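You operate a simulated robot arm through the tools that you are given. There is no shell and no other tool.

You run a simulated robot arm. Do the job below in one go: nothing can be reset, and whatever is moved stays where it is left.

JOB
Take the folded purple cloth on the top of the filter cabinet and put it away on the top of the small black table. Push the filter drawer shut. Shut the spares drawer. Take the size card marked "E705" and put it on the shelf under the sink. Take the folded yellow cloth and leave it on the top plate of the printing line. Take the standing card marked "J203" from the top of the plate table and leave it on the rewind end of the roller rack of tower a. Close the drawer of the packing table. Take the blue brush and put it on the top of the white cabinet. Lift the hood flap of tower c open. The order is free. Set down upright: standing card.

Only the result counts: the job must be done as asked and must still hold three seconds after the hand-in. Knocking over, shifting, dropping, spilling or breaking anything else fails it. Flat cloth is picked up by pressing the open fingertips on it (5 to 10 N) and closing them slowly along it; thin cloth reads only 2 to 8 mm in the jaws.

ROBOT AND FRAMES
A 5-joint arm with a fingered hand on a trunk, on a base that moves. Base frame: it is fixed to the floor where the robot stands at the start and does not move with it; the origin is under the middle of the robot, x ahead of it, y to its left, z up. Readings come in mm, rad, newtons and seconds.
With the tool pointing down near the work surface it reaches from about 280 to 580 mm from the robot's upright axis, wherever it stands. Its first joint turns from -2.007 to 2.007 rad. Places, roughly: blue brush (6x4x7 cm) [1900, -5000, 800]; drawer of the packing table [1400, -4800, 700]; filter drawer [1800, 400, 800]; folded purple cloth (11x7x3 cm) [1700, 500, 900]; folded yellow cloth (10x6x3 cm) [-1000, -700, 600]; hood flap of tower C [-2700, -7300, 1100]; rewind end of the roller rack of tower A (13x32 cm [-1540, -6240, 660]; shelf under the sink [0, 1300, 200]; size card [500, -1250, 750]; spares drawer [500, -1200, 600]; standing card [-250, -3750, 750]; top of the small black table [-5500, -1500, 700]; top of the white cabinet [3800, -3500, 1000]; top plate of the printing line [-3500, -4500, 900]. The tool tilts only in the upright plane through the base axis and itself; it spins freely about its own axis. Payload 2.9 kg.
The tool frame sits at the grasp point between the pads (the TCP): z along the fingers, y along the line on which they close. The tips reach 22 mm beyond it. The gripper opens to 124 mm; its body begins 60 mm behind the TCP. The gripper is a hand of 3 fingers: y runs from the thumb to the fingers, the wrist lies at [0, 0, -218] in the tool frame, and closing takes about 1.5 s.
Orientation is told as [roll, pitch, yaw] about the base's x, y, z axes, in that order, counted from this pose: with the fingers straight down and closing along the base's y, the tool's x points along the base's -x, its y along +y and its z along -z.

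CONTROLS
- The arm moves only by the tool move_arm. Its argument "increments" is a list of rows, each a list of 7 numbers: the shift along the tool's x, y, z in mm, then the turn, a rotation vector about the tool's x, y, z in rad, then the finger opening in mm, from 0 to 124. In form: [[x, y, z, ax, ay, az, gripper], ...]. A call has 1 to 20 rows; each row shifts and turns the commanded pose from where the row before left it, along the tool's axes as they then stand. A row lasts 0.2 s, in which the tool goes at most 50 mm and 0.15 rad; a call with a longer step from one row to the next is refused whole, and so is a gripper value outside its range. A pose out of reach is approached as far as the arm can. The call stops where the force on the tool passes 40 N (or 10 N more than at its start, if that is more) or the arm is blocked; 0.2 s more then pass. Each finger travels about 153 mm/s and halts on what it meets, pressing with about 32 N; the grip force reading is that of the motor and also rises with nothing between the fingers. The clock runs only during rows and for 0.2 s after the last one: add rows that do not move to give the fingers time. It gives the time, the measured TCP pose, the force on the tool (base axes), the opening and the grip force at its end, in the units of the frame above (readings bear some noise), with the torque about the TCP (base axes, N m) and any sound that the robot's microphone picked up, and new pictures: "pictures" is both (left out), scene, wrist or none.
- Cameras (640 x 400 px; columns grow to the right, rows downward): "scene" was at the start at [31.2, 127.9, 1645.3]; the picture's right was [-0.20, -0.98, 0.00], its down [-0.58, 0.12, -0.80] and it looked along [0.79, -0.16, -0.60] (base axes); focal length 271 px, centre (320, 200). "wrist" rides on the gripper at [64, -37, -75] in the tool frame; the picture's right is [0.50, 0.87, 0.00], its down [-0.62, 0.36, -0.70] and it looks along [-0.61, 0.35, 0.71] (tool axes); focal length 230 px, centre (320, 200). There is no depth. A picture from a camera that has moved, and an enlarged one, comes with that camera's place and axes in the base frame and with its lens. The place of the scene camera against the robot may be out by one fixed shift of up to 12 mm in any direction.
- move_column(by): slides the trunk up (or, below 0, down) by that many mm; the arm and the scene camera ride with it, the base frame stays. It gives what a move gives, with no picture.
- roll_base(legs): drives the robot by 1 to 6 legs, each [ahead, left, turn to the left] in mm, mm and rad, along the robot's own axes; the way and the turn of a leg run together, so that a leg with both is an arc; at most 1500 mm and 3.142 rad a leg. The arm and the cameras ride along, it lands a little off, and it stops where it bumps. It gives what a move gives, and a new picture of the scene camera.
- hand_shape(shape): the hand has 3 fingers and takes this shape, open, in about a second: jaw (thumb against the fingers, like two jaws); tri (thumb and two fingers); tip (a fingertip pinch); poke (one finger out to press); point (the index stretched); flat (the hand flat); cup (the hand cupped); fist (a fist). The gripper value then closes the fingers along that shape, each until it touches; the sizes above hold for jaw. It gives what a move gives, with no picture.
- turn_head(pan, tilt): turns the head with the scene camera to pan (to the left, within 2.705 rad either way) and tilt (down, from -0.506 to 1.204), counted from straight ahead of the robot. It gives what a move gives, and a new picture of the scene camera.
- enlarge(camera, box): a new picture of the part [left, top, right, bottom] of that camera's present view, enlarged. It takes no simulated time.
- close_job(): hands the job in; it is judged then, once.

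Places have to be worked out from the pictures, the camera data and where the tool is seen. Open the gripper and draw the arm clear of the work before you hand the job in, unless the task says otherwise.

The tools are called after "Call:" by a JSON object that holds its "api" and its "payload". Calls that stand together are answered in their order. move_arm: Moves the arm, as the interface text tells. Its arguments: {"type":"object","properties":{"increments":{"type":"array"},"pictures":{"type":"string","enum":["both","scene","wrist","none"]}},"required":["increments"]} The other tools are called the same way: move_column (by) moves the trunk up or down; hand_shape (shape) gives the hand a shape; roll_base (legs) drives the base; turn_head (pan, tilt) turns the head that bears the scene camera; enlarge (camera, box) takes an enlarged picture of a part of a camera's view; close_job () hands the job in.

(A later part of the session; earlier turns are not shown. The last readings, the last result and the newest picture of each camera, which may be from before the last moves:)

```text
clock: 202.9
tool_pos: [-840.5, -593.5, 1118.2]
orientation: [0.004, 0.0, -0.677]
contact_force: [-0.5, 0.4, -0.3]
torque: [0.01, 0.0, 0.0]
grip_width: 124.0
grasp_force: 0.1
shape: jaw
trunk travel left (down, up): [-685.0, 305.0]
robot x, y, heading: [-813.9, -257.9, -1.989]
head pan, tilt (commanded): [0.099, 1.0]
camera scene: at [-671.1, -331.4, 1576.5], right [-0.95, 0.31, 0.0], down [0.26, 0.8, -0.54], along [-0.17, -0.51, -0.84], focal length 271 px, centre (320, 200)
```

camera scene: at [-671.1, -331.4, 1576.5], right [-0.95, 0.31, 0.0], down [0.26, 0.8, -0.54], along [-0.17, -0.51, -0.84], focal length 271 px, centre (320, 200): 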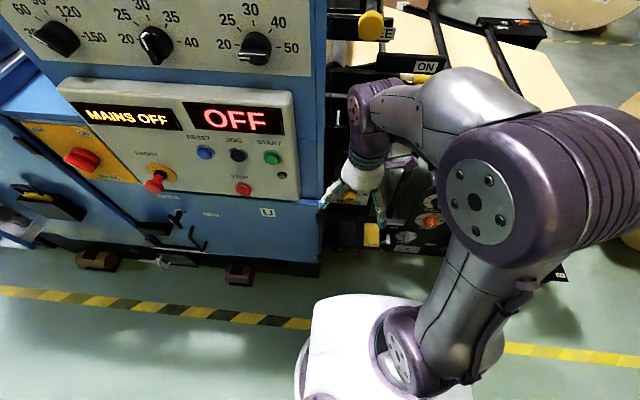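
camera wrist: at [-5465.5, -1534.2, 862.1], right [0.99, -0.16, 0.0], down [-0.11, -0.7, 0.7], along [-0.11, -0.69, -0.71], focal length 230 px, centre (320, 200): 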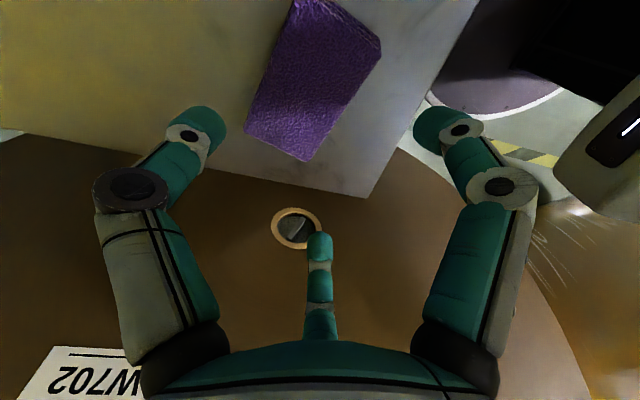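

A lever knob overhangs near z≈1350, so I lower the trunk first, then reach over the ledge beneath it, spinning the hand so the thumb goes on the free side.

Call:
{"api": "move_column", "payload": {"by": -400}}

Call:
{"api": "move_arm", "payload": {"increments": [[0, 0, 0, 0, 0, 0.145, 124], [0, 0, 0, 0, 0, 0.145, 124], [0, 0, 0, 0, 0, 0.145, 124], [0, 0, 0, 0, 0, 0.145, 124], [0, 0, 0, 0, 0, 0.145, 124], [0, 0, 0, 0, 0, 0.145, 124], [0, 0, 0, 0, 0, 0.145, 124], [0, 0, 0, 0, 0, 0.145, 124], [0, 0, 0, 0, 0, 0.145, 124], [0, 0, 0, 0, 0, 0, 124]], "pictures": "both"}}

```text
clock: 206.8
tool_pos: [-841.3, -593.7, 718.6]
orientation: [0.004, 0.001, -0.678]
contact_force: [0.3, -0.2, -0.1]
torque: [0.01, 0.0, -0.01]
grip_width: 124.0
grasp_force: 0.1
shape: jaw
trunk travel left (down, up): [-285.0, 705.0]
robot x, y, heading: [-811.2, -266.7, -1.989]
head pan, tilt (commanded): [0.099, 1.0]
```

```text
clock: 209.0
tool_pos: [-841.0, -595.2, 717.9]
orientation: [-0.001, 0.004, -1.984]
contact_force: [-0.7, -0.3, 0.6]
torque: [-0.01, -0.02, -0.03]
grip_width: 123.8
grasp_force: 0.0
shape: jaw
trunk travel left (down, up): [-285.0, 705.0]
robot x, y, heading: [-814.0, -263.0, -1.986]
head pan, tilt (commanded): [0.099, 1.0]
camera scene: at [-671.2, -331.4, 1176.5], right [-0.95, 0.31, 0.0], down [0.26, 0.8, -0.54], along [-0.17, -0.51, -0.84], focal length 271 px, centre (320, 200)
camera wrist: at [-849.2, -521.1, 792.9], right [0.99, 0.11, 0.0], down [0.08, -0.71, 0.7], along [0.08, -0.69, -0.72], focal length 230 px, centre (320, 200)
```

scene: 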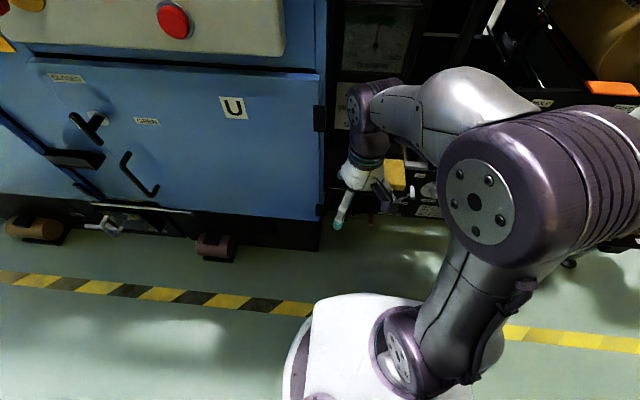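
wrist: 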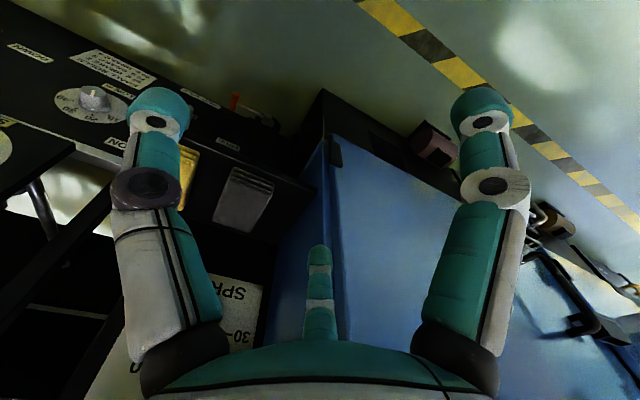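

The wrist view shows the ledge with the grey block and the yellow cloth behind the thumb. I shift sideways first, then reach in over the yellow cloth.

Call:
{"api": "move_arm", "payload": {"increments": [[0, -34.4, 0, 0, 0, 0, 124], [0, -34.4, 0, 0, 0, 0, 124], [0, -34.4, 0, 0, 0, 0, 124], [-38.1, 0, 0, 0, 0, 0, 124], [-38.1, 0, 0, 0, 0, 0, 124], [-38.1, 0, 0, 0, 0, 0, 124], [-38.1, 0, 0, 0, 0, 0, 124], [-38.1, 0, 0, 0, 0, 0, 124], [0, 0, 0, 0, 0, 0, 124]], "pictures": "both"}}

Call:
{"api": "enlarge", "payload": {"camera": "wrist", "box": [160, 0, 480, 200]}}

```text
clock: 211.0
tool_pos: [-1011.3, -727.5, 717.3]
orientation: [0.001, 0.006, -1.983]
contact_force: [0.1, 0.5, 0.3]
torque: [0.01, -0.04, 0.0]
grip_width: 123.6
grasp_force: 0.0
shape: jaw
trunk travel left (down, up): [-285.0, 705.0]
robot x, y, heading: [-811.5, -260.1, -1.988]
head pan, tilt (commanded): [0.099, 1.0]
camera scene: at [-671.3, -331.5, 1176.5], right [-0.95, 0.31, 0.0], down [0.26, 0.8, -0.54], along [-0.17, -0.51, -0.84], focal length 271 px, centre (320, 200)
camera wrist: at [-1020.5, -655.0, 792.6], right [0.99, 0.11, 0.0], down [0.08, -0.71, 0.7], along [0.08, -0.69, -0.72], focal length 230 px, centre (320, 200)
```

scene: 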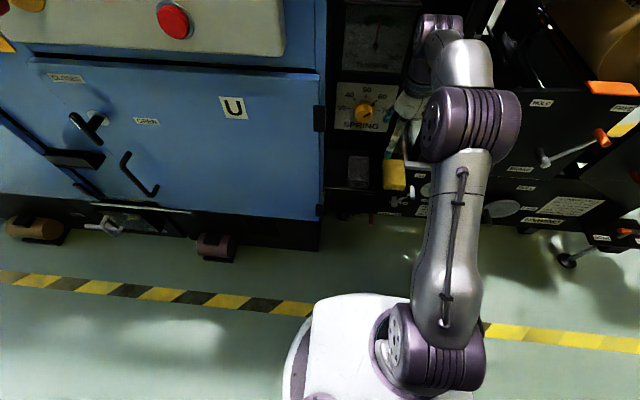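
wrist: 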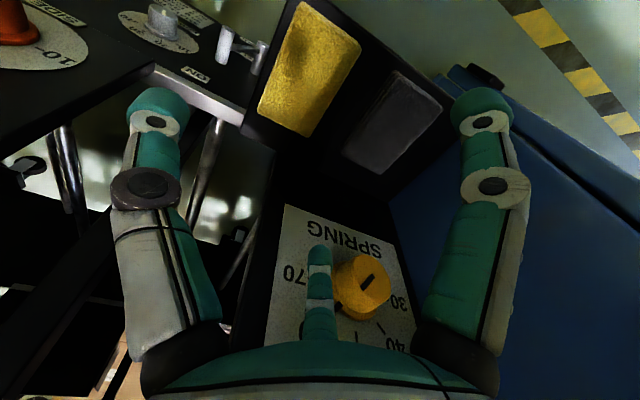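

```text
2.00 times, centred on (320, 100) of wrist
camera zoom: at [-1020.5, -655.0, 792.6], right [0.99, 0.11, 0.0], down [0.08, -0.71, 0.7], along [0.08, -0.69, -0.72], focal length 460 px, centre (320, 400)
```

zoom: 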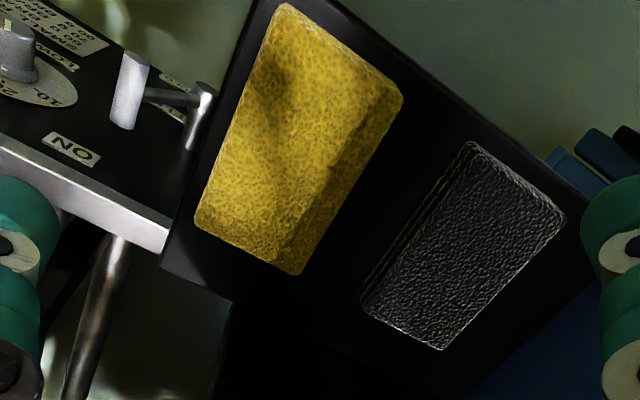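

The cloth is well centred at tool (-3,-13), with room for all fingers. I descend to just above the ledge, then feel for contact in small steps.

Call:
{"api": "move_arm", "payload": {"increments": [[-3, -1, 25, 0, 0, 0, 118], [0, 0, 25, 0, 0, 0, 118], [0, 0, 25, 0, 0, 0, 118], [0, 0, 25, 0, 0, 0, 118], [0, 0, 20, 0, 0, 0, 118], [0, 0, 10, 0, 0, 0, 118], [0, 0, 0, 0, 0, 0, 118]], "pictures": "wrist"}}

Call:
{"api": "move_arm", "payload": {"increments": [[0, 0, 4, 0, 0, 0, 118], [0, 0, 4, 0, 0, 0, 118]], "pictures": "none"}}

```text
clock: 212.6
tool_pos: [-1012.8, -727.7, 586.5]
orientation: [0.001, 0.002, -1.983]
contact_force: [0.5, -0.2, -0.3]
torque: [0.03, 0.02, 0.01]
grip_width: 118.2
grasp_force: 0.0
shape: jaw
trunk travel left (down, up): [-285.0, 705.0]
robot x, y, heading: [-809.7, -262.3, -1.988]
head pan, tilt (commanded): [0.099, 1.0]
camera wrist: at [-1022.3, -656.2, 661.8], right [0.99, 0.11, 0.0], down [0.08, -0.71, 0.7], along [0.08, -0.69, -0.71], focal length 230 px, centre (320, 200)
```

wrist: 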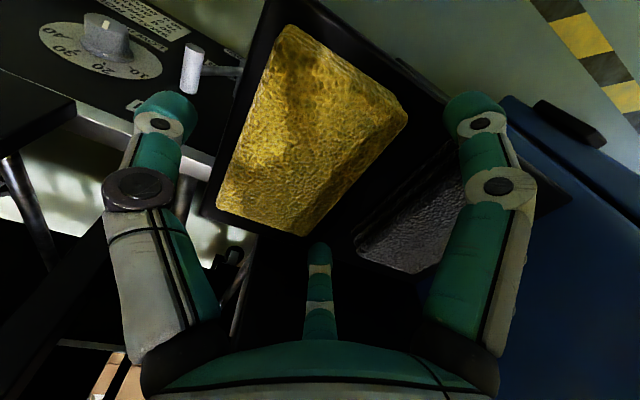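

```text
clock: 213.2
tool_pos: [-1013.9, -728.3, 578.3]
orientation: [0.001, 0.003, -1.984]
contact_force: [-0.1, -0.2, -0.2]
torque: [-0.01, 0.04, -0.01]
grip_width: 118.3
grasp_force: 0.0
shape: jaw
trunk travel left (down, up): [-285.0, 705.0]
robot x, y, heading: [-811.7, -261.0, -1.987]
head pan, tilt (commanded): [0.099, 1.0]
```

Still clear at TCP z≈578; I continue lowering in 3 mm steps.

Call:
{"api": "move_arm", "payload": {"increments": [[0, 0, 3, 0, 0, 0, 118], [0, 0, 3, 0, 0, 0, 118]], "pictures": "none"}}

Call:
{"api": "move_arm", "payload": {"increments": [[0, 0, 3, 0, 0, 0, 118], [0, 0, 0, 0, 0, 0, 118]], "pictures": "wrist"}}

```text
clock: 213.8
tool_pos: [-1014.2, -729.0, 573.0]
orientation: [0.001, 0.004, -1.981]
contact_force: [0.1, -0.5, -0.3]
torque: [-0.03, 0.01, -0.03]
grip_width: 118.1
grasp_force: 0.1
shape: jaw
trunk travel left (down, up): [-285.0, 705.0]
robot x, y, heading: [-813.7, -264.7, -1.979]
head pan, tilt (commanded): [0.099, 1.0]
```

```text
clock: 214.4
tool_pos: [-1013.8, -728.5, 570.4]
orientation: [0.0, 0.004, -1.982]
contact_force: [0.4, -0.7, -0.1]
torque: [0.03, 0.0, -0.01]
grip_width: 118.2
grasp_force: 0.1
shape: jaw
trunk travel left (down, up): [-285.0, 705.0]
robot x, y, heading: [-811.0, -266.3, -1.983]
head pan, tilt (commanded): [0.099, 1.0]
camera wrist: at [-1022.4, -655.8, 645.0], right [0.99, 0.11, 0.0], down [0.08, -0.71, 0.7], along [0.08, -0.69, -0.71], focal length 230 px, centre (320, 200)
```

wrist: 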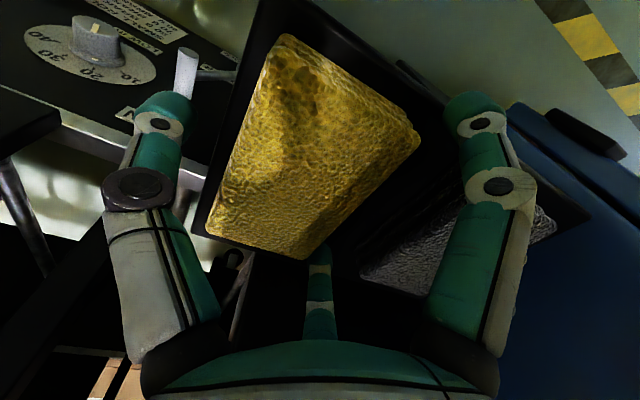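

The cloth top is at z≈568, so the ledge should be near 538. I lower another 6 mm and check for contact.

Call:
{"api": "move_arm", "payload": {"increments": [[0, 0, 3, 0, 0, 0, 118], [0, 0, 2, 0, 0, 0, 118]], "pictures": "none"}}

Call:
{"api": "move_arm", "payload": {"increments": [[0, 0, 2, 0, 0, 0, 118], [0, 0, 0, 0, 0, 0, 118]], "pictures": "none"}}

```text
clock: 215.0
tool_pos: [-1013.6, -728.7, 566.9]
orientation: [0.001, 0.001, -1.984]
contact_force: [-0.4, 0.6, 5.4]
torque: [-0.21, -0.06, 0.0]
grip_width: 117.9
grasp_force: 0.1
shape: jaw
trunk travel left (down, up): [-285.0, 705.0]
robot x, y, heading: [-811.0, -261.6, -1.985]
head pan, tilt (commanded): [0.099, 1.0]
```

```text
clock: 215.6
tool_pos: [-1013.0, -727.6, 564.5]
orientation: [0.0, -0.001, -1.984]
contact_force: [0.1, 4.4, 14.9]
torque: [-0.76, -0.23, 0.03]
grip_width: 117.7
grasp_force: 0.0
shape: jaw
trunk travel left (down, up): [-285.0, 705.0]
robot x, y, heading: [-815.4, -262.2, -1.985]
head pan, tilt (commanded): [0.099, 1.0]
```

The far finger rests on the ledge (surface ≈544). I raise 4.5 mm and close the fingers on the cloth.

Call:
{"api": "move_arm", "payload": {"increments": [[0, 0, -4.5, 0, 0, 0, 118], [0, 0, 0, 0, 0, 0, 118], [0, 0, 0, 0, 0, 0, 100], [0, 0, 0, 0, 0, 0, 80], [0, 0, 0, 0, 0, 0, 60], [0, 0, 0, 0, 0, 0, 40], [0, 0, 0, 0, 0, 0, 30], [0, 0, 0, 0, 0, 0, 30]], "pictures": "wrist"}}

```text
clock: 217.4
tool_pos: [-1014.5, -729.9, 568.0]
orientation: [0.0, 0.003, -1.984]
contact_force: [0.5, 0.1, 0.3]
torque: [-0.03, -0.01, 0.03]
grip_width: 63.2
grasp_force: 31.8
shape: jaw
trunk travel left (down, up): [-285.0, 705.0]
robot x, y, heading: [-807.6, -262.5, -1.986]
head pan, tilt (commanded): [0.099, 1.0]
camera wrist: at [-1022.6, -656.3, 642.5], right [0.99, 0.11, 0.0], down [0.08, -0.71, 0.7], along [0.08, -0.69, -0.71], focal length 230 px, centre (320, 200)
```

wrist: 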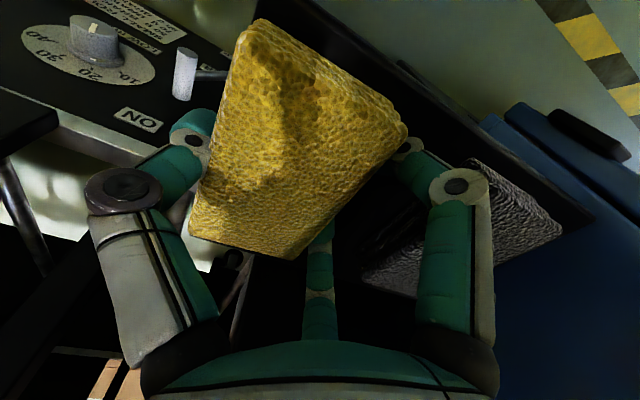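

Gripped at 63 mm; the grey block is untouched. I lift gently and back out toward the aisle.

Call:
{"api": "move_arm", "payload": {"increments": [[0, 0, -6, 0, 0, 0, 30], [0, 0, -15, 0, 0, 0, 30], [0, 0, -25, 0, 0, 0, 30], [0, 0, -35, 0, 0, 0, 30], [0, 0, -35, 0, 0, 0, 30], [0, 0, -35, 0, 0, 0, 30], [38, 0, 0, 0, 0, 0, 30], [38, 0, 0, 0, 0, 0, 30], [38, 0, 0, 0, 0, 0, 30], [38, 0, 0, 0, 0, 0, 30], [30, 0, 0, 0, 0, 0, 30], [0, 0, 0, 0, 0, 0, 30]], "pictures": "both"}}

```text
clock: 220.0
tool_pos: [-940.8, -563.0, 720.0]
orientation: [0.0, 0.003, -1.982]
contact_force: [0.8, 0.1, -0.5]
torque: [0.03, -0.05, 0.0]
grip_width: 62.7
grasp_force: 31.7
shape: jaw
trunk travel left (down, up): [-285.0, 705.0]
robot x, y, heading: [-811.4, -261.1, -1.983]
head pan, tilt (commanded): [0.099, 1.0]
camera scene: at [-671.2, -331.3, 1176.5], right [-0.95, 0.31, 0.0], down [0.26, 0.8, -0.54], along [-0.17, -0.51, -0.84], focal length 271 px, centre (320, 200)
camera wrist: at [-949.8, -489.5, 793.9], right [0.99, 0.11, 0.0], down [0.08, -0.71, 0.7], along [0.08, -0.69, -0.71], focal length 230 px, centre (320, 200)
```

scene: 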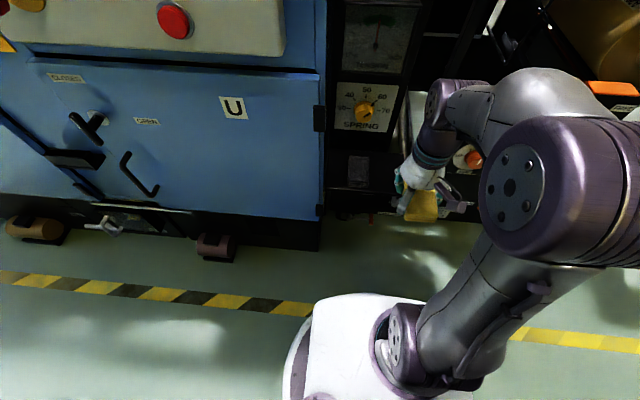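
wrist: 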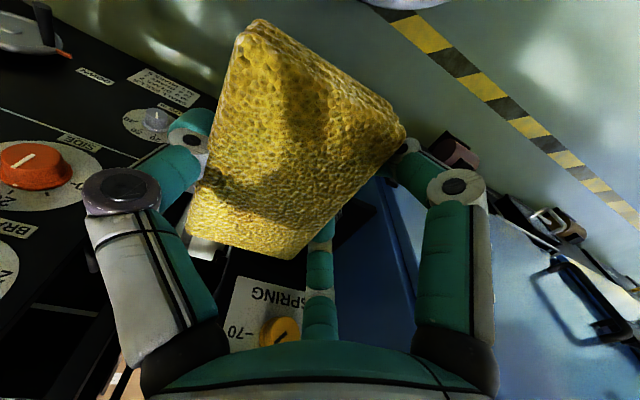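

The yellow cloth is in hand. I raise the trunk and drive round the big roll by the lane at a≈-3950 toward the printing line.

Call:
{"api": "move_column", "payload": {"by": 400}}

Call:
{"api": "roll_base", "payload": {"legs": [[0, -1500, 0], [0, -1500, 0], [0, -300, 0], [1500, 0, 0], [950, 0, 0], [0, 1200, 0]]}}

Call:
{"api": "turn_head", "payload": {"pan": 0.3, "tilt": 0.4}}

```text
clock: 223.8
tool_pos: [-941.3, -562.8, 1120.2]
orientation: [-0.001, 0.003, -1.982]
contact_force: [-0.3, 0.2, -0.5]
torque: [0.02, -0.04, 0.04]
grip_width: 62.5
grasp_force: 32.7
shape: jaw
trunk travel left (down, up): [-685.0, 305.0]
robot x, y, heading: [-813.2, -262.7, -1.981]
head pan, tilt (commanded): [0.099, 1.0]
```

```text
clock: 257.1
tool_pos: [-3773.9, -1993.5, 1119.5]
orientation: [0.0, 0.003, -1.96]
contact_force: [-0.6, 0.4, 0.4]
torque: [0.01, -0.04, 0.02]
grip_width: 62.3
grasp_force: 32.1
shape: jaw
trunk travel left (down, up): [-685.0, 305.0]
robot x, y, heading: [-3653.6, -1688.2, -1.966]
head pan, tilt (commanded): [0.099, 1.0]
camera scene: at [-3509.7, -1755.8, 1576.5], right [-0.96, 0.29, 0.0], down [0.24, 0.81, -0.54], along [-0.15, -0.52, -0.84], focal length 271 px, centre (320, 200)
```

scene: 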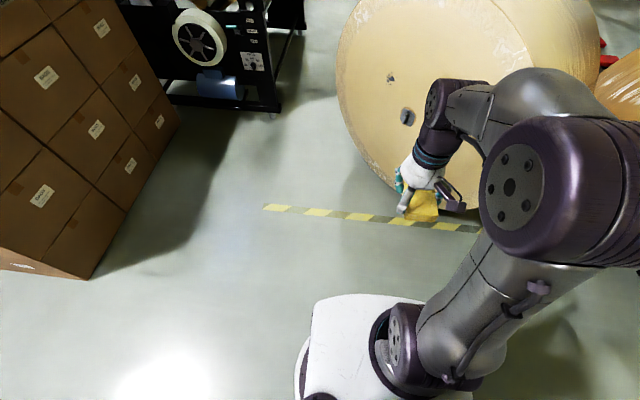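

```text
clock: 258.1
tool_pos: [-3774.5, -1993.0, 1118.2]
orientation: [0.0, 0.004, -1.96]
contact_force: [-0.1, 0.0, -0.5]
torque: [0.01, -0.01, -0.03]
grip_width: 62.4
grasp_force: 31.7
shape: jaw
trunk travel left (down, up): [-685.0, 305.0]
robot x, y, heading: [-3654.2, -1688.2, -1.959]
head pan, tilt (commanded): [0.3, 0.4]
camera scene: at [-3498.2, -1781.3, 1626.7], right [-1.0, 0.09, 0.0], down [0.03, 0.39, -0.92], along [-0.08, -0.92, -0.39], focal length 271 px, centre (320, 200)
```

scene: 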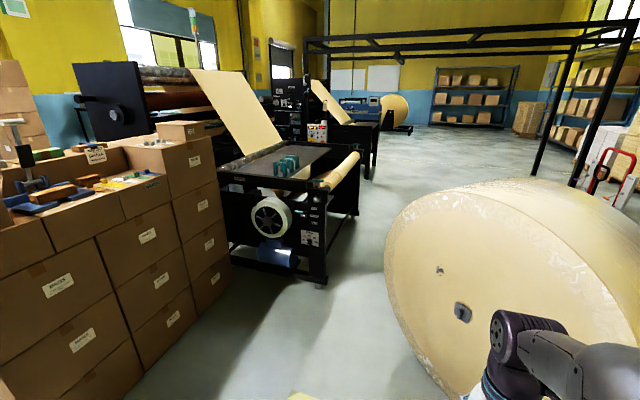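

The printing line's end frame is ahead with a grey top plate carrying teal items, its front edge near b≈-4830. I drive toward it to get a close look.

Call:
{"api": "roll_base", "payload": {"legs": [[0, 1075, -0.022], [1200, 0, 0]]}}

Call:
{"api": "turn_head", "payload": {"pan": 0.0, "tilt": 0.6}}

Call:
{"api": "enlarge", "payload": {"camera": "scene", "box": [160, 60, 480, 260]}}

```text
clock: 269.3
tool_pos: [-3286.8, -3514.0, 1119.2]
orientation: [0.0, 0.003, -1.986]
contact_force: [1.3, 0.0, 0.2]
torque: [0.05, -0.03, 0.06]
grip_width: 62.4
grasp_force: 31.8
shape: jaw
trunk travel left (down, up): [-685.0, 305.0]
robot x, y, heading: [-3157.1, -3216.7, -1.987]
head pan, tilt (commanded): [0.3, 0.4]
camera scene: at [-3004.9, -3310.4, 1626.7], right [-0.99, 0.11, 0.0], down [0.04, 0.39, -0.92], along [-0.11, -0.92, -0.39], focal length 271 px, centre (320, 200)
```

scene: 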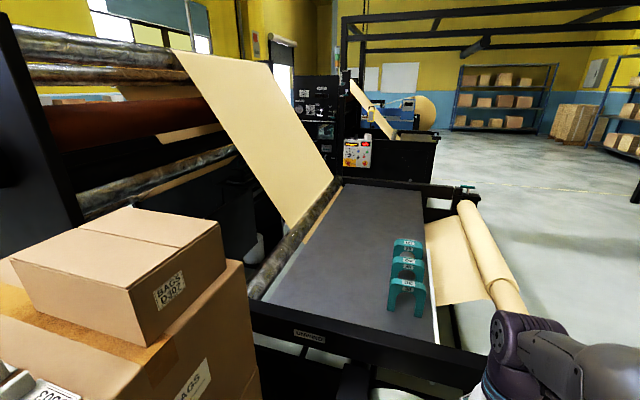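

```text
clock: 270.1
tool_pos: [-3285.1, -3515.1, 1119.9]
orientation: [-0.001, 0.004, -1.987]
contact_force: [-1.1, 1.1, 0.1]
torque: [0.0, -0.01, -0.01]
grip_width: 62.5
grasp_force: 31.7
shape: jaw
trunk travel left (down, up): [-685.0, 305.0]
robot x, y, heading: [-3158.0, -3216.6, -1.982]
head pan, tilt (commanded): [0.0, 0.6]
camera scene: at [-3029.7, -3299.0, 1608.6], right [-0.92, 0.4, 0.0], down [0.23, 0.52, -0.83], along [-0.33, -0.76, -0.56], focal length 271 px, centre (320, 200)
```

scene: 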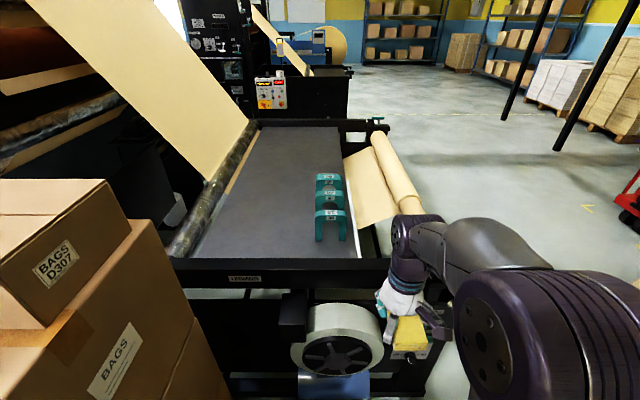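

```text
2.00 times, centred on (320, 160) of scene
camera zoom: at [-3029.7, -3299.0, 1608.6], right [-0.92, 0.4, 0.0], down [0.23, 0.52, -0.83], along [-0.33, -0.76, -0.56], focal length 542 px, centre (320, 280)
```

zoom: 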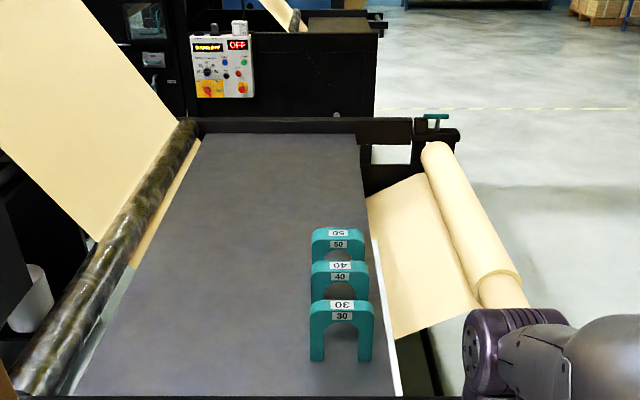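

The plate is at z≈900 with its front edge at b≈-4900; three teal bridges stand on its right part at a≈-1500. I'll drive up so that a free spot left of them (a≈-1330, b≈-4990) is within reach.

Call:
{"api": "roll_base", "payload": {"legs": [[270, 109, 0]]}}

Call:
{"api": "turn_head", "payload": {"pan": 0.15, "tilt": 0.95}}

Call:
{"api": "turn_head", "payload": {"pan": 1.1, "tilt": 1.0}}

```text
clock: 272.1
tool_pos: [-3293.6, -3773.9, 1119.9]
orientation: [0.0, 0.002, -2.001]
contact_force: [0.0, -0.8, -0.6]
torque: [-0.02, 0.0, -0.03]
grip_width: 62.3
grasp_force: 31.9
shape: jaw
trunk travel left (down, up): [-685.0, 305.0]
robot x, y, heading: [-3157.4, -3474.8, -2.001]
head pan, tilt (commanded): [0.0, 0.6]
stopped in leg 1: the robot was blocked; the commanded pose is now the measured one
camera scene: at [-3033.8, -3560.4, 1608.6], right [-0.91, 0.42, 0.0], down [0.24, 0.51, -0.83], along [-0.35, -0.75, -0.56], focal length 271 px, centre (320, 200)
```

scene: 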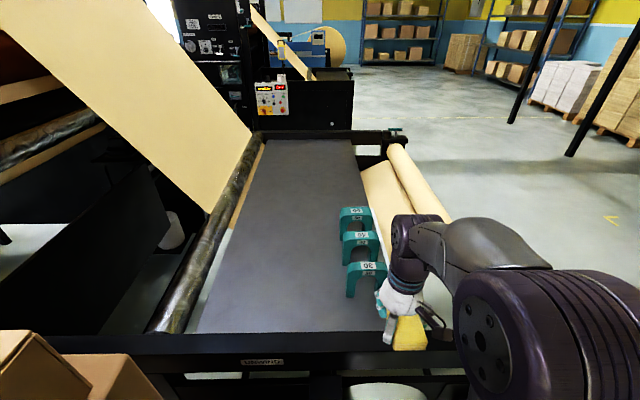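

```text
clock: 273.0
tool_pos: [-3296.0, -3773.0, 1118.5]
orientation: [0.0, 0.004, -2.002]
contact_force: [-0.7, 0.0, -0.6]
torque: [-0.02, -0.04, 0.01]
grip_width: 62.6
grasp_force: 32.4
shape: jaw
trunk travel left (down, up): [-685.0, 305.0]
robot x, y, heading: [-3157.4, -3473.3, -1.997]
head pan, tilt (commanded): [0.15, 0.949]
camera scene: at [-3017.9, -3552.2, 1580.2], right [-0.96, 0.28, 0.0], down [0.23, 0.78, -0.58], along [-0.16, -0.56, -0.81], focal length 271 px, centre (320, 200)
```

scene: 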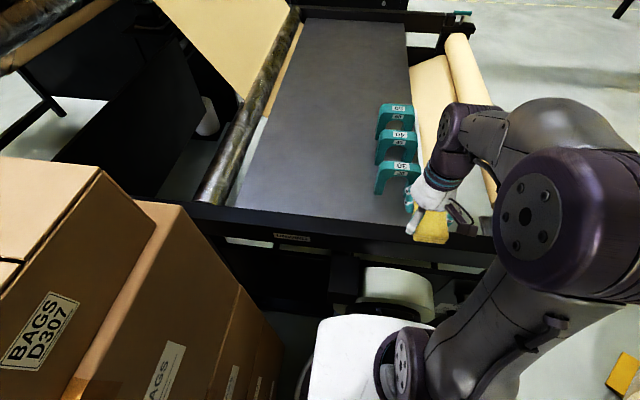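

```text
clock: 274.2
tool_pos: [-3295.8, -3773.7, 1119.8]
orientation: [0.0, 0.004, -2.001]
contact_force: [-0.1, 0.3, -0.4]
torque: [-0.01, 0.02, 0.02]
grip_width: 62.4
grasp_force: 31.6
shape: jaw
trunk travel left (down, up): [-685.0, 305.0]
robot x, y, heading: [-3159.9, -3478.4, -2.006]
head pan, tilt (commanded): [1.1, 1.0]
camera scene: at [-2954.5, -3536.9, 1576.5], right [-0.79, -0.62, 0.0], down [-0.52, 0.66, -0.54], along [0.33, -0.42, -0.84], focal length 271 px, centre (320, 200)
```

scene: 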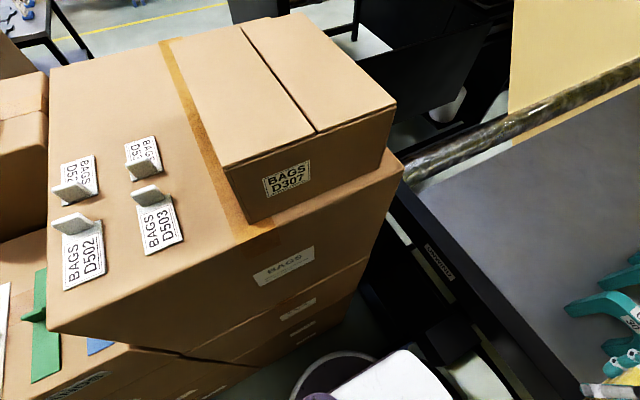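

The base touched the machine's drum ahead and stopped. I back off 12 mm, shift left 60 mm (boxes stay ~90 mm clear) and then reach out over the plate.

Call:
{"api": "roll_base", "payload": {"legs": [[-12, 0, 0.02], [0, 60, 0]]}}

```text
clock: 275.5
tool_pos: [-3228.7, -3790.0, 1118.0]
orientation: [-0.002, 0.003, -1.983]
contact_force: [0.5, 0.2, -0.4]
torque: [0.0, -0.01, 0.0]
grip_width: 62.4
grasp_force: 32.0
shape: jaw
trunk travel left (down, up): [-685.0, 305.0]
robot x, y, heading: [-3103.5, -3487.4, -1.984]
head pan, tilt (commanded): [1.1, 1.0]
camera scene: at [-2892.1, -3546.0, 1576.2], right [-0.77, -0.63, 0.0], down [-0.53, 0.65, -0.54], along [0.34, -0.42, -0.84], focal length 271 px, centre (320, 200)
```

scene: 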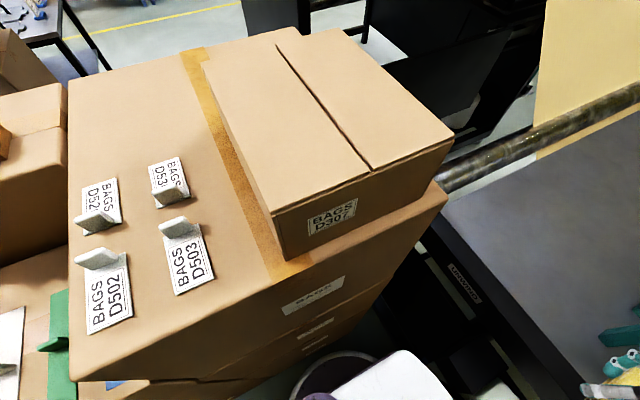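

I reach over the plate to the free spot left of the teal bridges, lowering to about z=1000, and check the view.

Call:
{"api": "move_arm", "payload": {"increments": [[-33, 19.6, 20, 0, 0, 0, 30], [-33, 19.6, 20, 0, 0, 0, 30], [-33, 19.6, 20, 0, 0, 0, 30], [-33, 19.6, 20, 0, 0, 0, 30], [-33, 19.6, 20, 0, 0, 0, 30], [-33, 19.6, 20, 0, 0, 0, 30], [0, 0, 0, 0, 0, 0, 30]], "pictures": "wrist"}}

Call:
{"api": "turn_head", "payload": {"pan": 0.3, "tilt": 0.95}}

```text
clock: 277.1
tool_pos: [-3202.4, -4017.1, 998.3]
orientation: [-0.001, 0.002, -1.983]
contact_force: [-0.4, -1.0, 0.6]
torque: [0.01, -0.05, 0.0]
grip_width: 62.5
grasp_force: 31.9
shape: jaw
trunk travel left (down, up): [-685.0, 305.0]
robot x, y, heading: [-3101.5, -3490.8, -1.983]
head pan, tilt (commanded): [1.1, 1.0]
camera wrist: at [-3209.9, -3943.5, 1073.2], right [0.99, 0.11, 0.0], down [0.08, -0.71, 0.7], along [0.08, -0.69, -0.72], focal length 230 px, centre (320, 200)
```

wrist: 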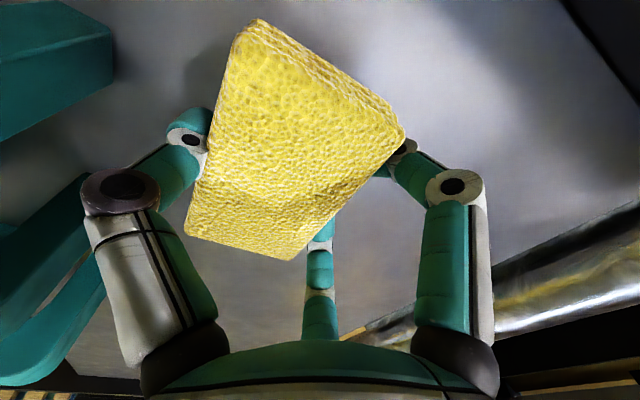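

```text
clock: 278.2
tool_pos: [-3200.4, -4016.6, 998.0]
orientation: [-0.002, 0.005, -1.982]
contact_force: [-0.5, -0.4, -0.2]
torque: [0.01, 0.01, -0.04]
grip_width: 62.1
grasp_force: 31.9
shape: jaw
trunk travel left (down, up): [-685.0, 305.0]
robot x, y, heading: [-3098.3, -3491.2, -1.981]
head pan, tilt (commanded): [0.3, 0.949]
camera scene: at [-2946.1, -3564.3, 1580.1], right [-0.99, 0.11, 0.0], down [0.09, 0.81, -0.58], along [-0.06, -0.58, -0.81], focal length 271 px, centre (320, 200)
```

scene: 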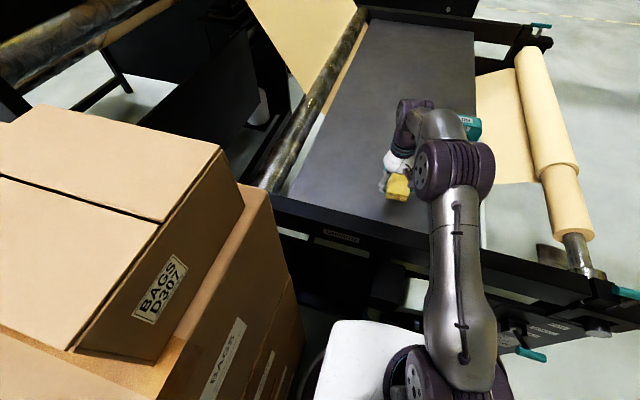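

The thumb side is a bit close to the teal bridges, so I shift 50 mm further left along the plate before descending.

Call:
{"api": "move_arm", "payload": {"increments": [[0, 25, 0, 0, 0, 0, 30], [0, 25, 0, 0, 0, 0, 30], [0, 0, 15, 0, 0, 0, 30], [0, 0, 15, 0, 0, 0, 30], [0, 0, 15, 0, 0, 0, 30], [0, 0, 0, 0, 0, 0, 30]], "pictures": "both"}}

```text
clock: 279.6
tool_pos: [-3155.7, -4037.1, 952.0]
orientation: [0.0, 0.003, -1.983]
contact_force: [-0.3, 0.3, -0.3]
torque: [-0.01, -0.02, 0.04]
grip_width: 62.0
grasp_force: 31.9
shape: jaw
trunk travel left (down, up): [-685.0, 305.0]
robot x, y, heading: [-3103.6, -3490.3, -1.982]
head pan, tilt (commanded): [0.3, 0.949]
camera scene: at [-2946.1, -3564.1, 1580.1], right [-0.99, 0.11, 0.0], down [0.09, 0.81, -0.58], along [-0.07, -0.58, -0.81], focal length 271 px, centre (320, 200)
camera wrist: at [-3163.8, -3964.6, 1027.6], right [0.99, 0.11, 0.0], down [0.08, -0.71, 0.7], along [0.08, -0.69, -0.72], focal length 230 px, centre (320, 200)
```

scene: 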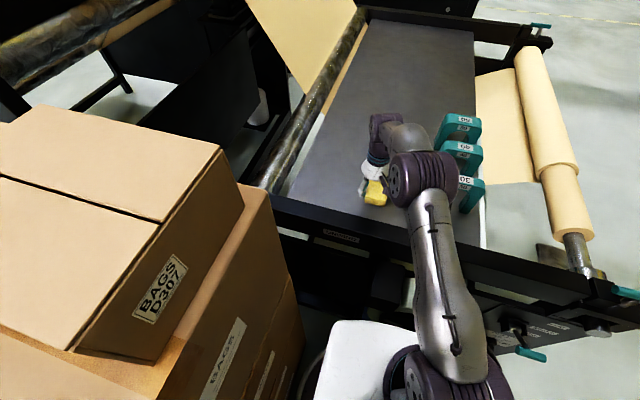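
wrist: 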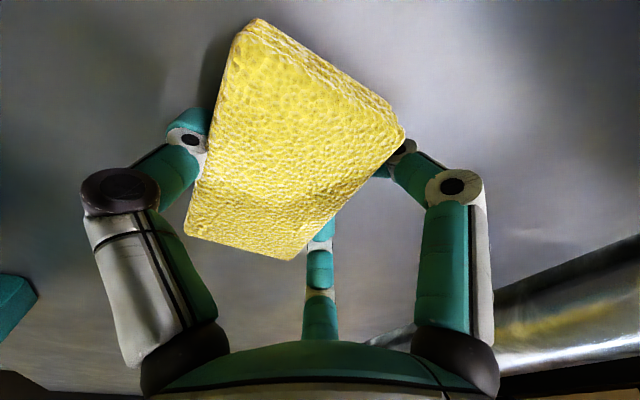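

There is plenty of room now. I lower toward the plate in small steps, watching for contact.

Call:
{"api": "move_arm", "payload": {"increments": [[0, 0, 10, 0, 0, 0, 30], [0, 0, 5, 0, 0, 0, 30], [0, 0, 4, 0, 0, 0, 30]], "pictures": "none"}}

Call:
{"api": "move_arm", "payload": {"increments": [[0, 0, 3, 0, 0, 0, 30], [0, 0, 3, 0, 0, 0, 30]], "pictures": "none"}}

Call:
{"api": "move_arm", "payload": {"increments": [[0, 0, 3, 0, 0, 0, 30], [0, 0, 2, 0, 0, 0, 30]], "pictures": "none"}}

```text
clock: 280.4
tool_pos: [-3155.0, -4038.5, 943.4]
orientation: [0.004, -0.012, -1.981]
contact_force: [3.3, 4.2, 20.5]
torque: [0.1, -0.21, -0.06]
grip_width: 63.6
grasp_force: 32.4
shape: jaw
trunk travel left (down, up): [-685.0, 305.0]
robot x, y, heading: [-3103.8, -3490.5, -1.979]
head pan, tilt (commanded): [0.3, 0.949]
stopped in row 3: the force on the tool passed its limit at 44 N (the readings are from after the stop); the commanded pose is now the measured one
```

```text
clock: 280.8
tool_pos: [-3153.2, -4038.4, 944.7]
orientation: [0.007, -0.019, -1.982]
contact_force: [2.7, 5.8, 22.7]
torque: [0.15, -0.09, -0.15]
grip_width: 62.9
grasp_force: 32.1
shape: jaw
trunk travel left (down, up): [-685.0, 305.0]
robot x, y, heading: [-3099.3, -3488.4, -1.983]
head pan, tilt (commanded): [0.3, 0.949]
stopped in row 2: the force on the tool passed its limit at 44 N (the readings are from after the stop); the commanded pose is now the measured one
```

```text
clock: 281.3
tool_pos: [-3152.8, -4041.9, 943.2]
orientation: [0.009, -0.025, -1.979]
contact_force: [2.6, 5.7, 22.9]
torque: [0.23, 0.04, -0.12]
grip_width: 62.1
grasp_force: 32.5
shape: jaw
trunk travel left (down, up): [-685.0, 305.0]
robot x, y, heading: [-3100.8, -3492.4, -1.984]
head pan, tilt (commanded): [0.3, 0.949]
stopped in row 2: the force on the tool passed its limit at 43 N (the readings are from after the stop); the commanded pose is now the measured one
```

The cloth is firmly on the plate (surface ≈919). I unload 2 mm, open the fingers, and rise.

Call:
{"api": "move_arm", "payload": {"increments": [[0, 0, -2, 0, 0, 0, 40], [0, 0, 0, 0, 0, 0, 62], [0, 0, 0, 0, 0, 0, 70], [0, 0, 0, 0, 0, 0, 80], [0, 0, 0, 0, 0, 0, 92], [0, 0, -10, 0, 0, 0, 92], [0, 0, -20, 0, 0, 0, 92], [0, 0, -35, 0, 0, 0, 92], [0, 0, -35, 0, 0, 0, 92], [0, 0, -35, 0, 0, 0, 92], [0, 0, 0, 0, 0, 0, 92]], "pictures": "both"}}

```text
clock: 282.5
tool_pos: [-3156.5, -4043.7, 946.6]
orientation: [0.012, -0.032, -1.982]
contact_force: [-4.6, -1.8, 25.9]
torque: [0.62, -0.03, 0.06]
grip_width: 84.8
grasp_force: 0.0
shape: jaw
trunk travel left (down, up): [-685.0, 305.0]
robot x, y, heading: [-3101.4, -3489.9, -1.983]
head pan, tilt (commanded): [0.3, 0.949]
stopped in row 6: the force on the tool passed its limit at 41 N (the readings are from after the stop); the commanded pose is now the measured one
camera scene: at [-2947.5, -3559.7, 1580.4], right [-0.99, 0.11, 0.0], down [0.09, 0.81, -0.58], along [-0.06, -0.58, -0.81], focal length 271 px, centre (320, 200)
camera wrist: at [-3165.2, -3968.1, 1018.5], right [0.99, 0.11, -0.01], down [0.08, -0.68, 0.73], along [0.08, -0.72, -0.69], focal length 230 px, centre (320, 200)
```

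scene: 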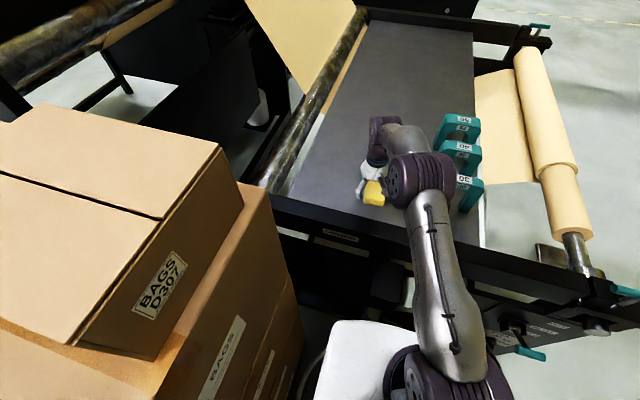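
wrist: 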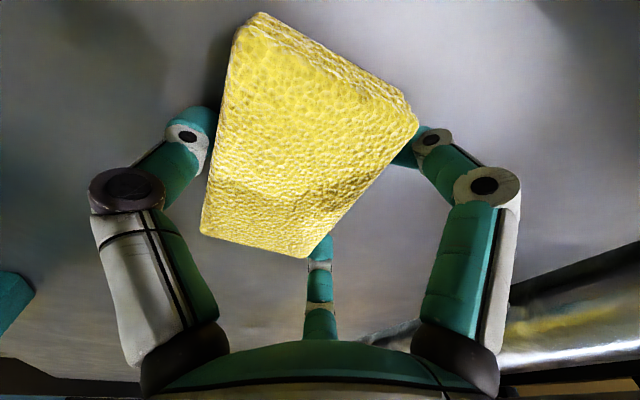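

The block is free in the hand's gap now; the fingertips press on the plate. I rise slowly straight up.

Call:
{"api": "move_arm", "payload": {"increments": [[0, 0, -6, 0, 0, 0, 90], [0, 0, -10, 0, 0, 0, 92], [0, 0, -20, 0, 0, 0, 96], [0, 0, -35, 0, 0, 0, 100], [0, 0, -35, 0, 0, 0, 100], [0, 0, -30, 0, 0, 0, 100], [0, 0, 0, 0, 0, 0, 100]], "pictures": "both"}}

```text
clock: 284.1
tool_pos: [-3155.5, -4042.1, 1079.2]
orientation: [0.01, -0.025, -1.981]
contact_force: [0.2, 0.4, 0.3]
torque: [0.01, -0.02, 0.0]
grip_width: 99.7
grasp_force: 0.0
shape: jaw
trunk travel left (down, up): [-685.0, 305.0]
robot x, y, heading: [-3102.5, -3486.4, -1.987]
head pan, tilt (commanded): [0.3, 0.949]
camera scene: at [-2946.2, -3564.3, 1580.1], right [-0.99, 0.11, 0.0], down [0.09, 0.81, -0.58], along [-0.06, -0.58, -0.81], focal length 271 px, centre (320, 200)
camera wrist: at [-3163.6, -3966.8, 1151.5], right [0.99, 0.11, 0.0], down [0.08, -0.69, 0.72], along [0.08, -0.72, -0.69], focal length 230 px, centre (320, 200)
```

scene: 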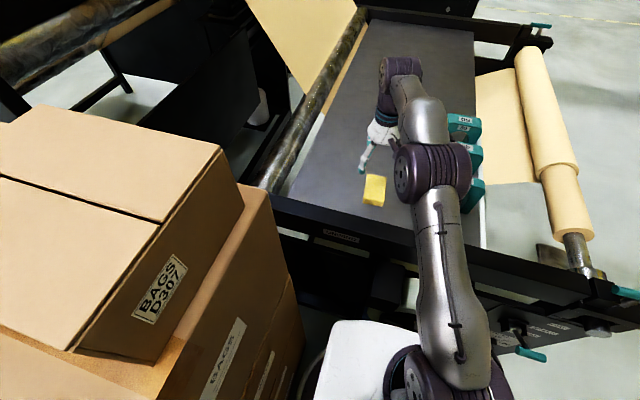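
wrist: 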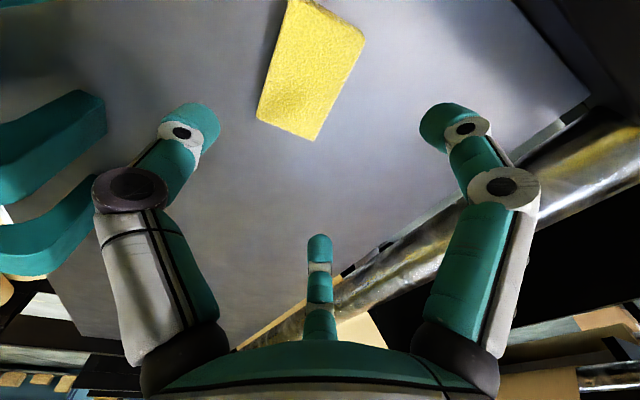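

The yellow cloth lies on the plate. I retract the arm and back away to b≈-2900 to look for a passage toward the plate table.

Call:
{"api": "move_arm", "payload": {"increments": [[36, -8, -8, 0, 0, 0, 124], [36, -8, -8, 0, 0, 0, 124], [36, -8, -8, 0, 0.01, 0, 124], [36, -8, -8, 0, 0.015, 0, 124], [36, -8, -8, 0, 0, 0, 124], [36, -8, 0, 0, 0, 0, 124]], "pictures": "none"}}

Call:
{"api": "roll_base", "payload": {"legs": [[-30, -200, 0], [-1480, 0, 0]]}}

Call:
{"api": "turn_head", "payload": {"pan": 1.5, "tilt": 0.25}}

```text
clock: 285.5
tool_pos: [-3114.0, -3821.1, 1116.1]
orientation: [0.002, -0.001, -1.98]
contact_force: [-0.1, -0.4, -0.6]
torque: [0.01, 0.0, 0.02]
grip_width: 124.0
grasp_force: 0.0
shape: jaw
trunk travel left (down, up): [-685.0, 305.0]
robot x, y, heading: [-3102.0, -3487.8, -1.984]
head pan, tilt (commanded): [0.3, 0.949]
```

```text
clock: 294.0
tool_pos: [-2697.2, -2360.3, 1115.2]
orientation: [0.002, -0.003, -1.973]
contact_force: [0.4, 0.4, -0.1]
torque: [0.03, 0.0, 0.0]
grip_width: 123.9
grasp_force: 0.0
shape: jaw
trunk travel left (down, up): [-685.0, 305.0]
robot x, y, heading: [-2689.2, -2028.6, -1.975]
head pan, tilt (commanded): [0.3, 0.949]
camera scene: at [-2531.4, -2100.9, 1580.1], right [-0.99, 0.11, 0.0], down [0.09, 0.81, -0.58], along [-0.06, -0.58, -0.81], focal length 271 px, centre (320, 200)
```

scene: 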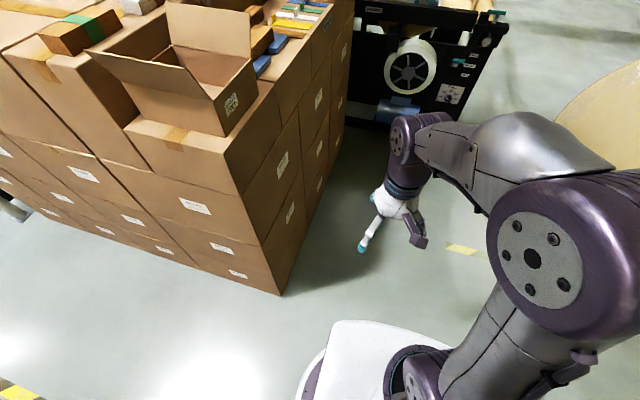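

```text
clock: 295.4
tool_pos: [-2697.3, -2362.1, 1115.0]
orientation: [0.003, -0.003, -1.976]
contact_force: [0.2, 0.0, -0.4]
torque: [-0.01, 0.01, 0.0]
grip_width: 123.9
grasp_force: 0.1
shape: jaw
trunk travel left (down, up): [-685.0, 305.0]
robot x, y, heading: [-2687.6, -2026.9, -1.979]
head pan, tilt (commanded): [1.499, 0.25]
camera scene: at [-2440.9, -2071.8, 1640.7], right [-0.46, -0.89, 0.0], down [-0.22, 0.11, -0.97], along [0.86, -0.45, -0.25], focal length 271 px, centre (320, 200)
```

scene: 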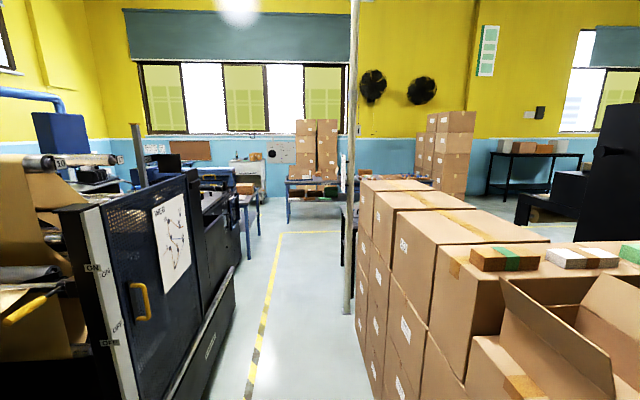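

There's a clear corridor between the bag machine and the boxes, with a pole at its right side. I turn to face along it and drive down its middle.

Call:
{"api": "roll_base", "payload": {"legs": [[0, 0, 1.568], [1400, 172, 0], [900, 0, 0]]}}

Call:
{"api": "turn_head", "payload": {"pan": -0.6, "tilt": 0.4}}

```text
clock: 310.7
tool_pos: [-159.6, -2797.0, 1115.2]
orientation: [0.002, -0.003, -0.404]
contact_force: [0.0, -0.7, -1.2]
torque: [0.03, -0.04, -0.03]
grip_width: 123.7
grasp_force: 0.1
shape: jaw
trunk travel left (down, up): [-685.0, 305.0]
robot x, y, heading: [-490.8, -2784.5, -0.407]
head pan, tilt (commanded): [1.499, 0.25]
camera scene: at [-441.4, -2543.4, 1640.7], right [0.89, -0.46, 0.0], down [-0.11, -0.22, -0.97], along [0.45, 0.86, -0.25], focal length 271 px, centre (320, 200)
```

scene: 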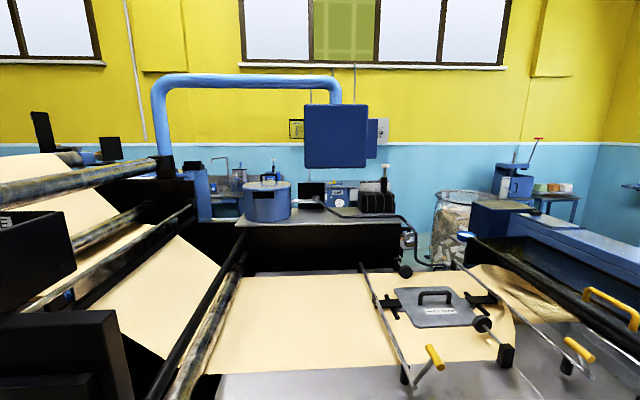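

```text
clock: 312.7
tool_pos: [-158.2, -2795.6, 1115.1]
orientation: [0.001, -0.003, -0.403]
contact_force: [-1.0, -0.1, 0.1]
torque: [0.0, 0.06, -0.01]
grip_width: 124.1
grasp_force: 0.0
shape: jaw
trunk travel left (down, up): [-685.0, 305.0]
robot x, y, heading: [-491.5, -2783.2, -0.407]
head pan, tilt (commanded): [-0.6, 0.4]
camera scene: at [-435.1, -2704.5, 1626.8], right [-0.84, -0.54, 0.0], down [-0.21, 0.33, -0.92], along [0.49, -0.78, -0.39], focal length 271 px, centre (320, 200)
```

scene: 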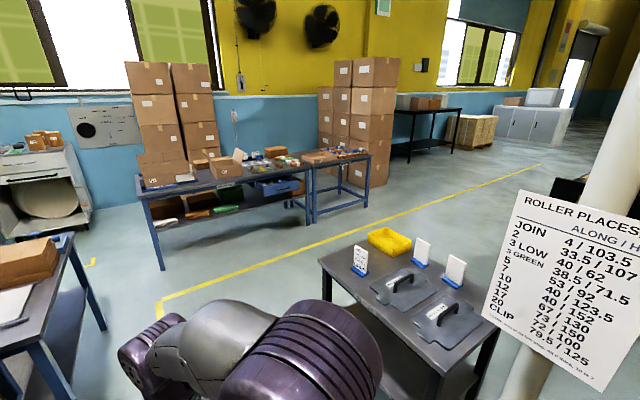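

I see the plate table with three standing cards. I zoom in to read them, and also look at the packing table.

Call:
{"api": "enlarge", "payload": {"camera": "scene", "box": [310, 215, 510, 340]}}

Call:
{"api": "enlarge", "payload": {"camera": "scene", "box": [110, 120, 400, 280]}}

```text
3.20 times, centred on (410, 278) of scene
camera zoom: at [-435.1, -2704.5, 1626.8], right [-0.84, -0.54, 0.0], down [-0.21, 0.33, -0.92], along [0.49, -0.78, -0.39], focal length 867 px, centre (32, -48)
```

zoom: 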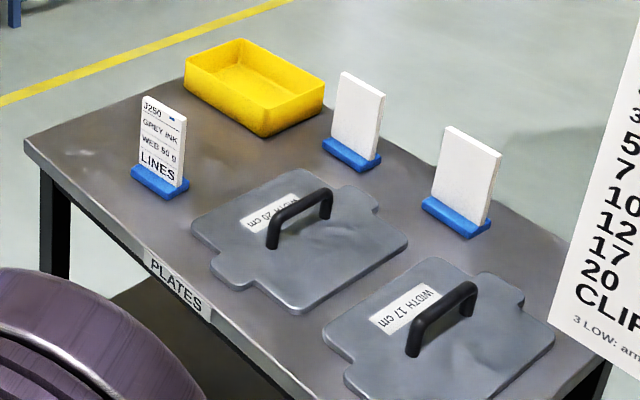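

```text
2.21 times, centred on (255, 200) of scene
camera zoom: at [-435.1, -2704.5, 1626.8], right [-0.84, -0.54, 0.0], down [-0.21, 0.33, -0.92], along [0.49, -0.78, -0.39], focal length 598 px, centre (463, 200)
```

zoom: 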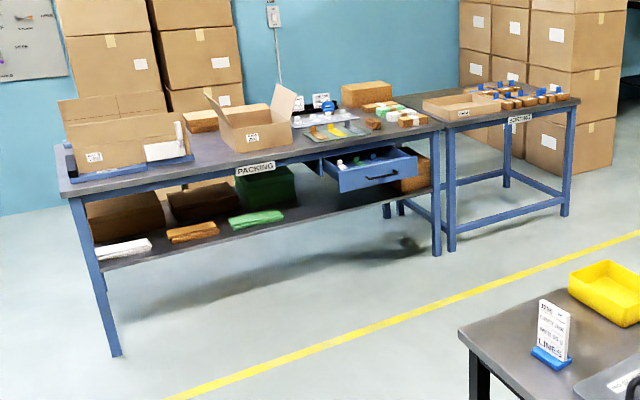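

Card J250 faces me; the other two face away, so I go round to the far side to read them. I drive past the table's end, between it and the packing table.

Call:
{"api": "roll_base", "payload": {"legs": [[1450, -110, -0.004], [190, 0, 0], [0, -1450, 0]]}}

Call:
{"api": "turn_head", "payload": {"pan": -2.6, "tilt": 0.55}}

```text
clock: 327.9
tool_pos: [722.3, -4875.1, 1115.8]
orientation: [0.001, -0.003, -0.417]
contact_force: [-0.3, 0.5, 0.1]
torque: [0.01, 0.01, 0.0]
grip_width: 124.2
grasp_force: 0.1
shape: jaw
trunk travel left (down, up): [-685.0, 305.0]
robot x, y, heading: [393.4, -4858.2, -0.421]
head pan, tilt (commanded): [-0.6, 0.4]
camera scene: at [447.1, -4781.1, 1626.8], right [-0.85, -0.53, 0.0], down [-0.2, 0.33, -0.92], along [0.48, -0.78, -0.39], focal length 271 px, centre (320, 200)
```

scene: 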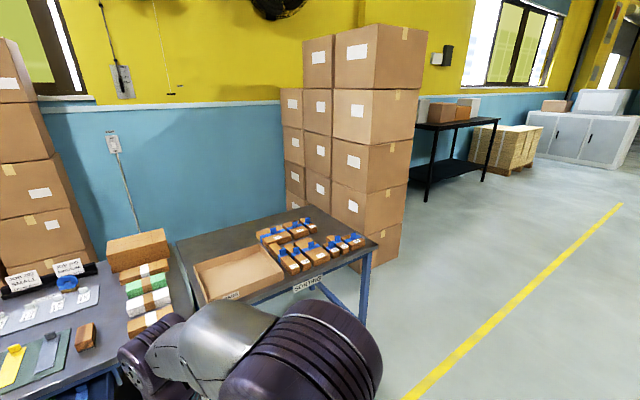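

```text
clock: 329.8
tool_pos: [722.0, -4874.8, 1114.9]
orientation: [0.002, -0.004, -0.416]
contact_force: [0.8, -1.0, 1.0]
torque: [0.0, 0.0, -0.01]
grip_width: 124.0
grasp_force: 0.1
shape: jaw
trunk travel left (down, up): [-685.0, 305.0]
robot x, y, heading: [390.1, -4859.9, -0.417]
head pan, tilt (commanded): [-2.601, 0.55]
camera scene: at [309.4, -4713.3, 1613.0], right [-0.12, 0.99, 0.0], down [0.52, 0.06, -0.85], along [-0.85, -0.11, -0.52], focal length 271 px, centre (320, 200)
```

scene: 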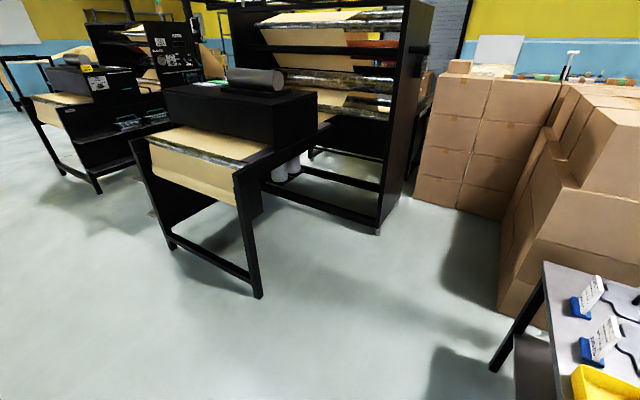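

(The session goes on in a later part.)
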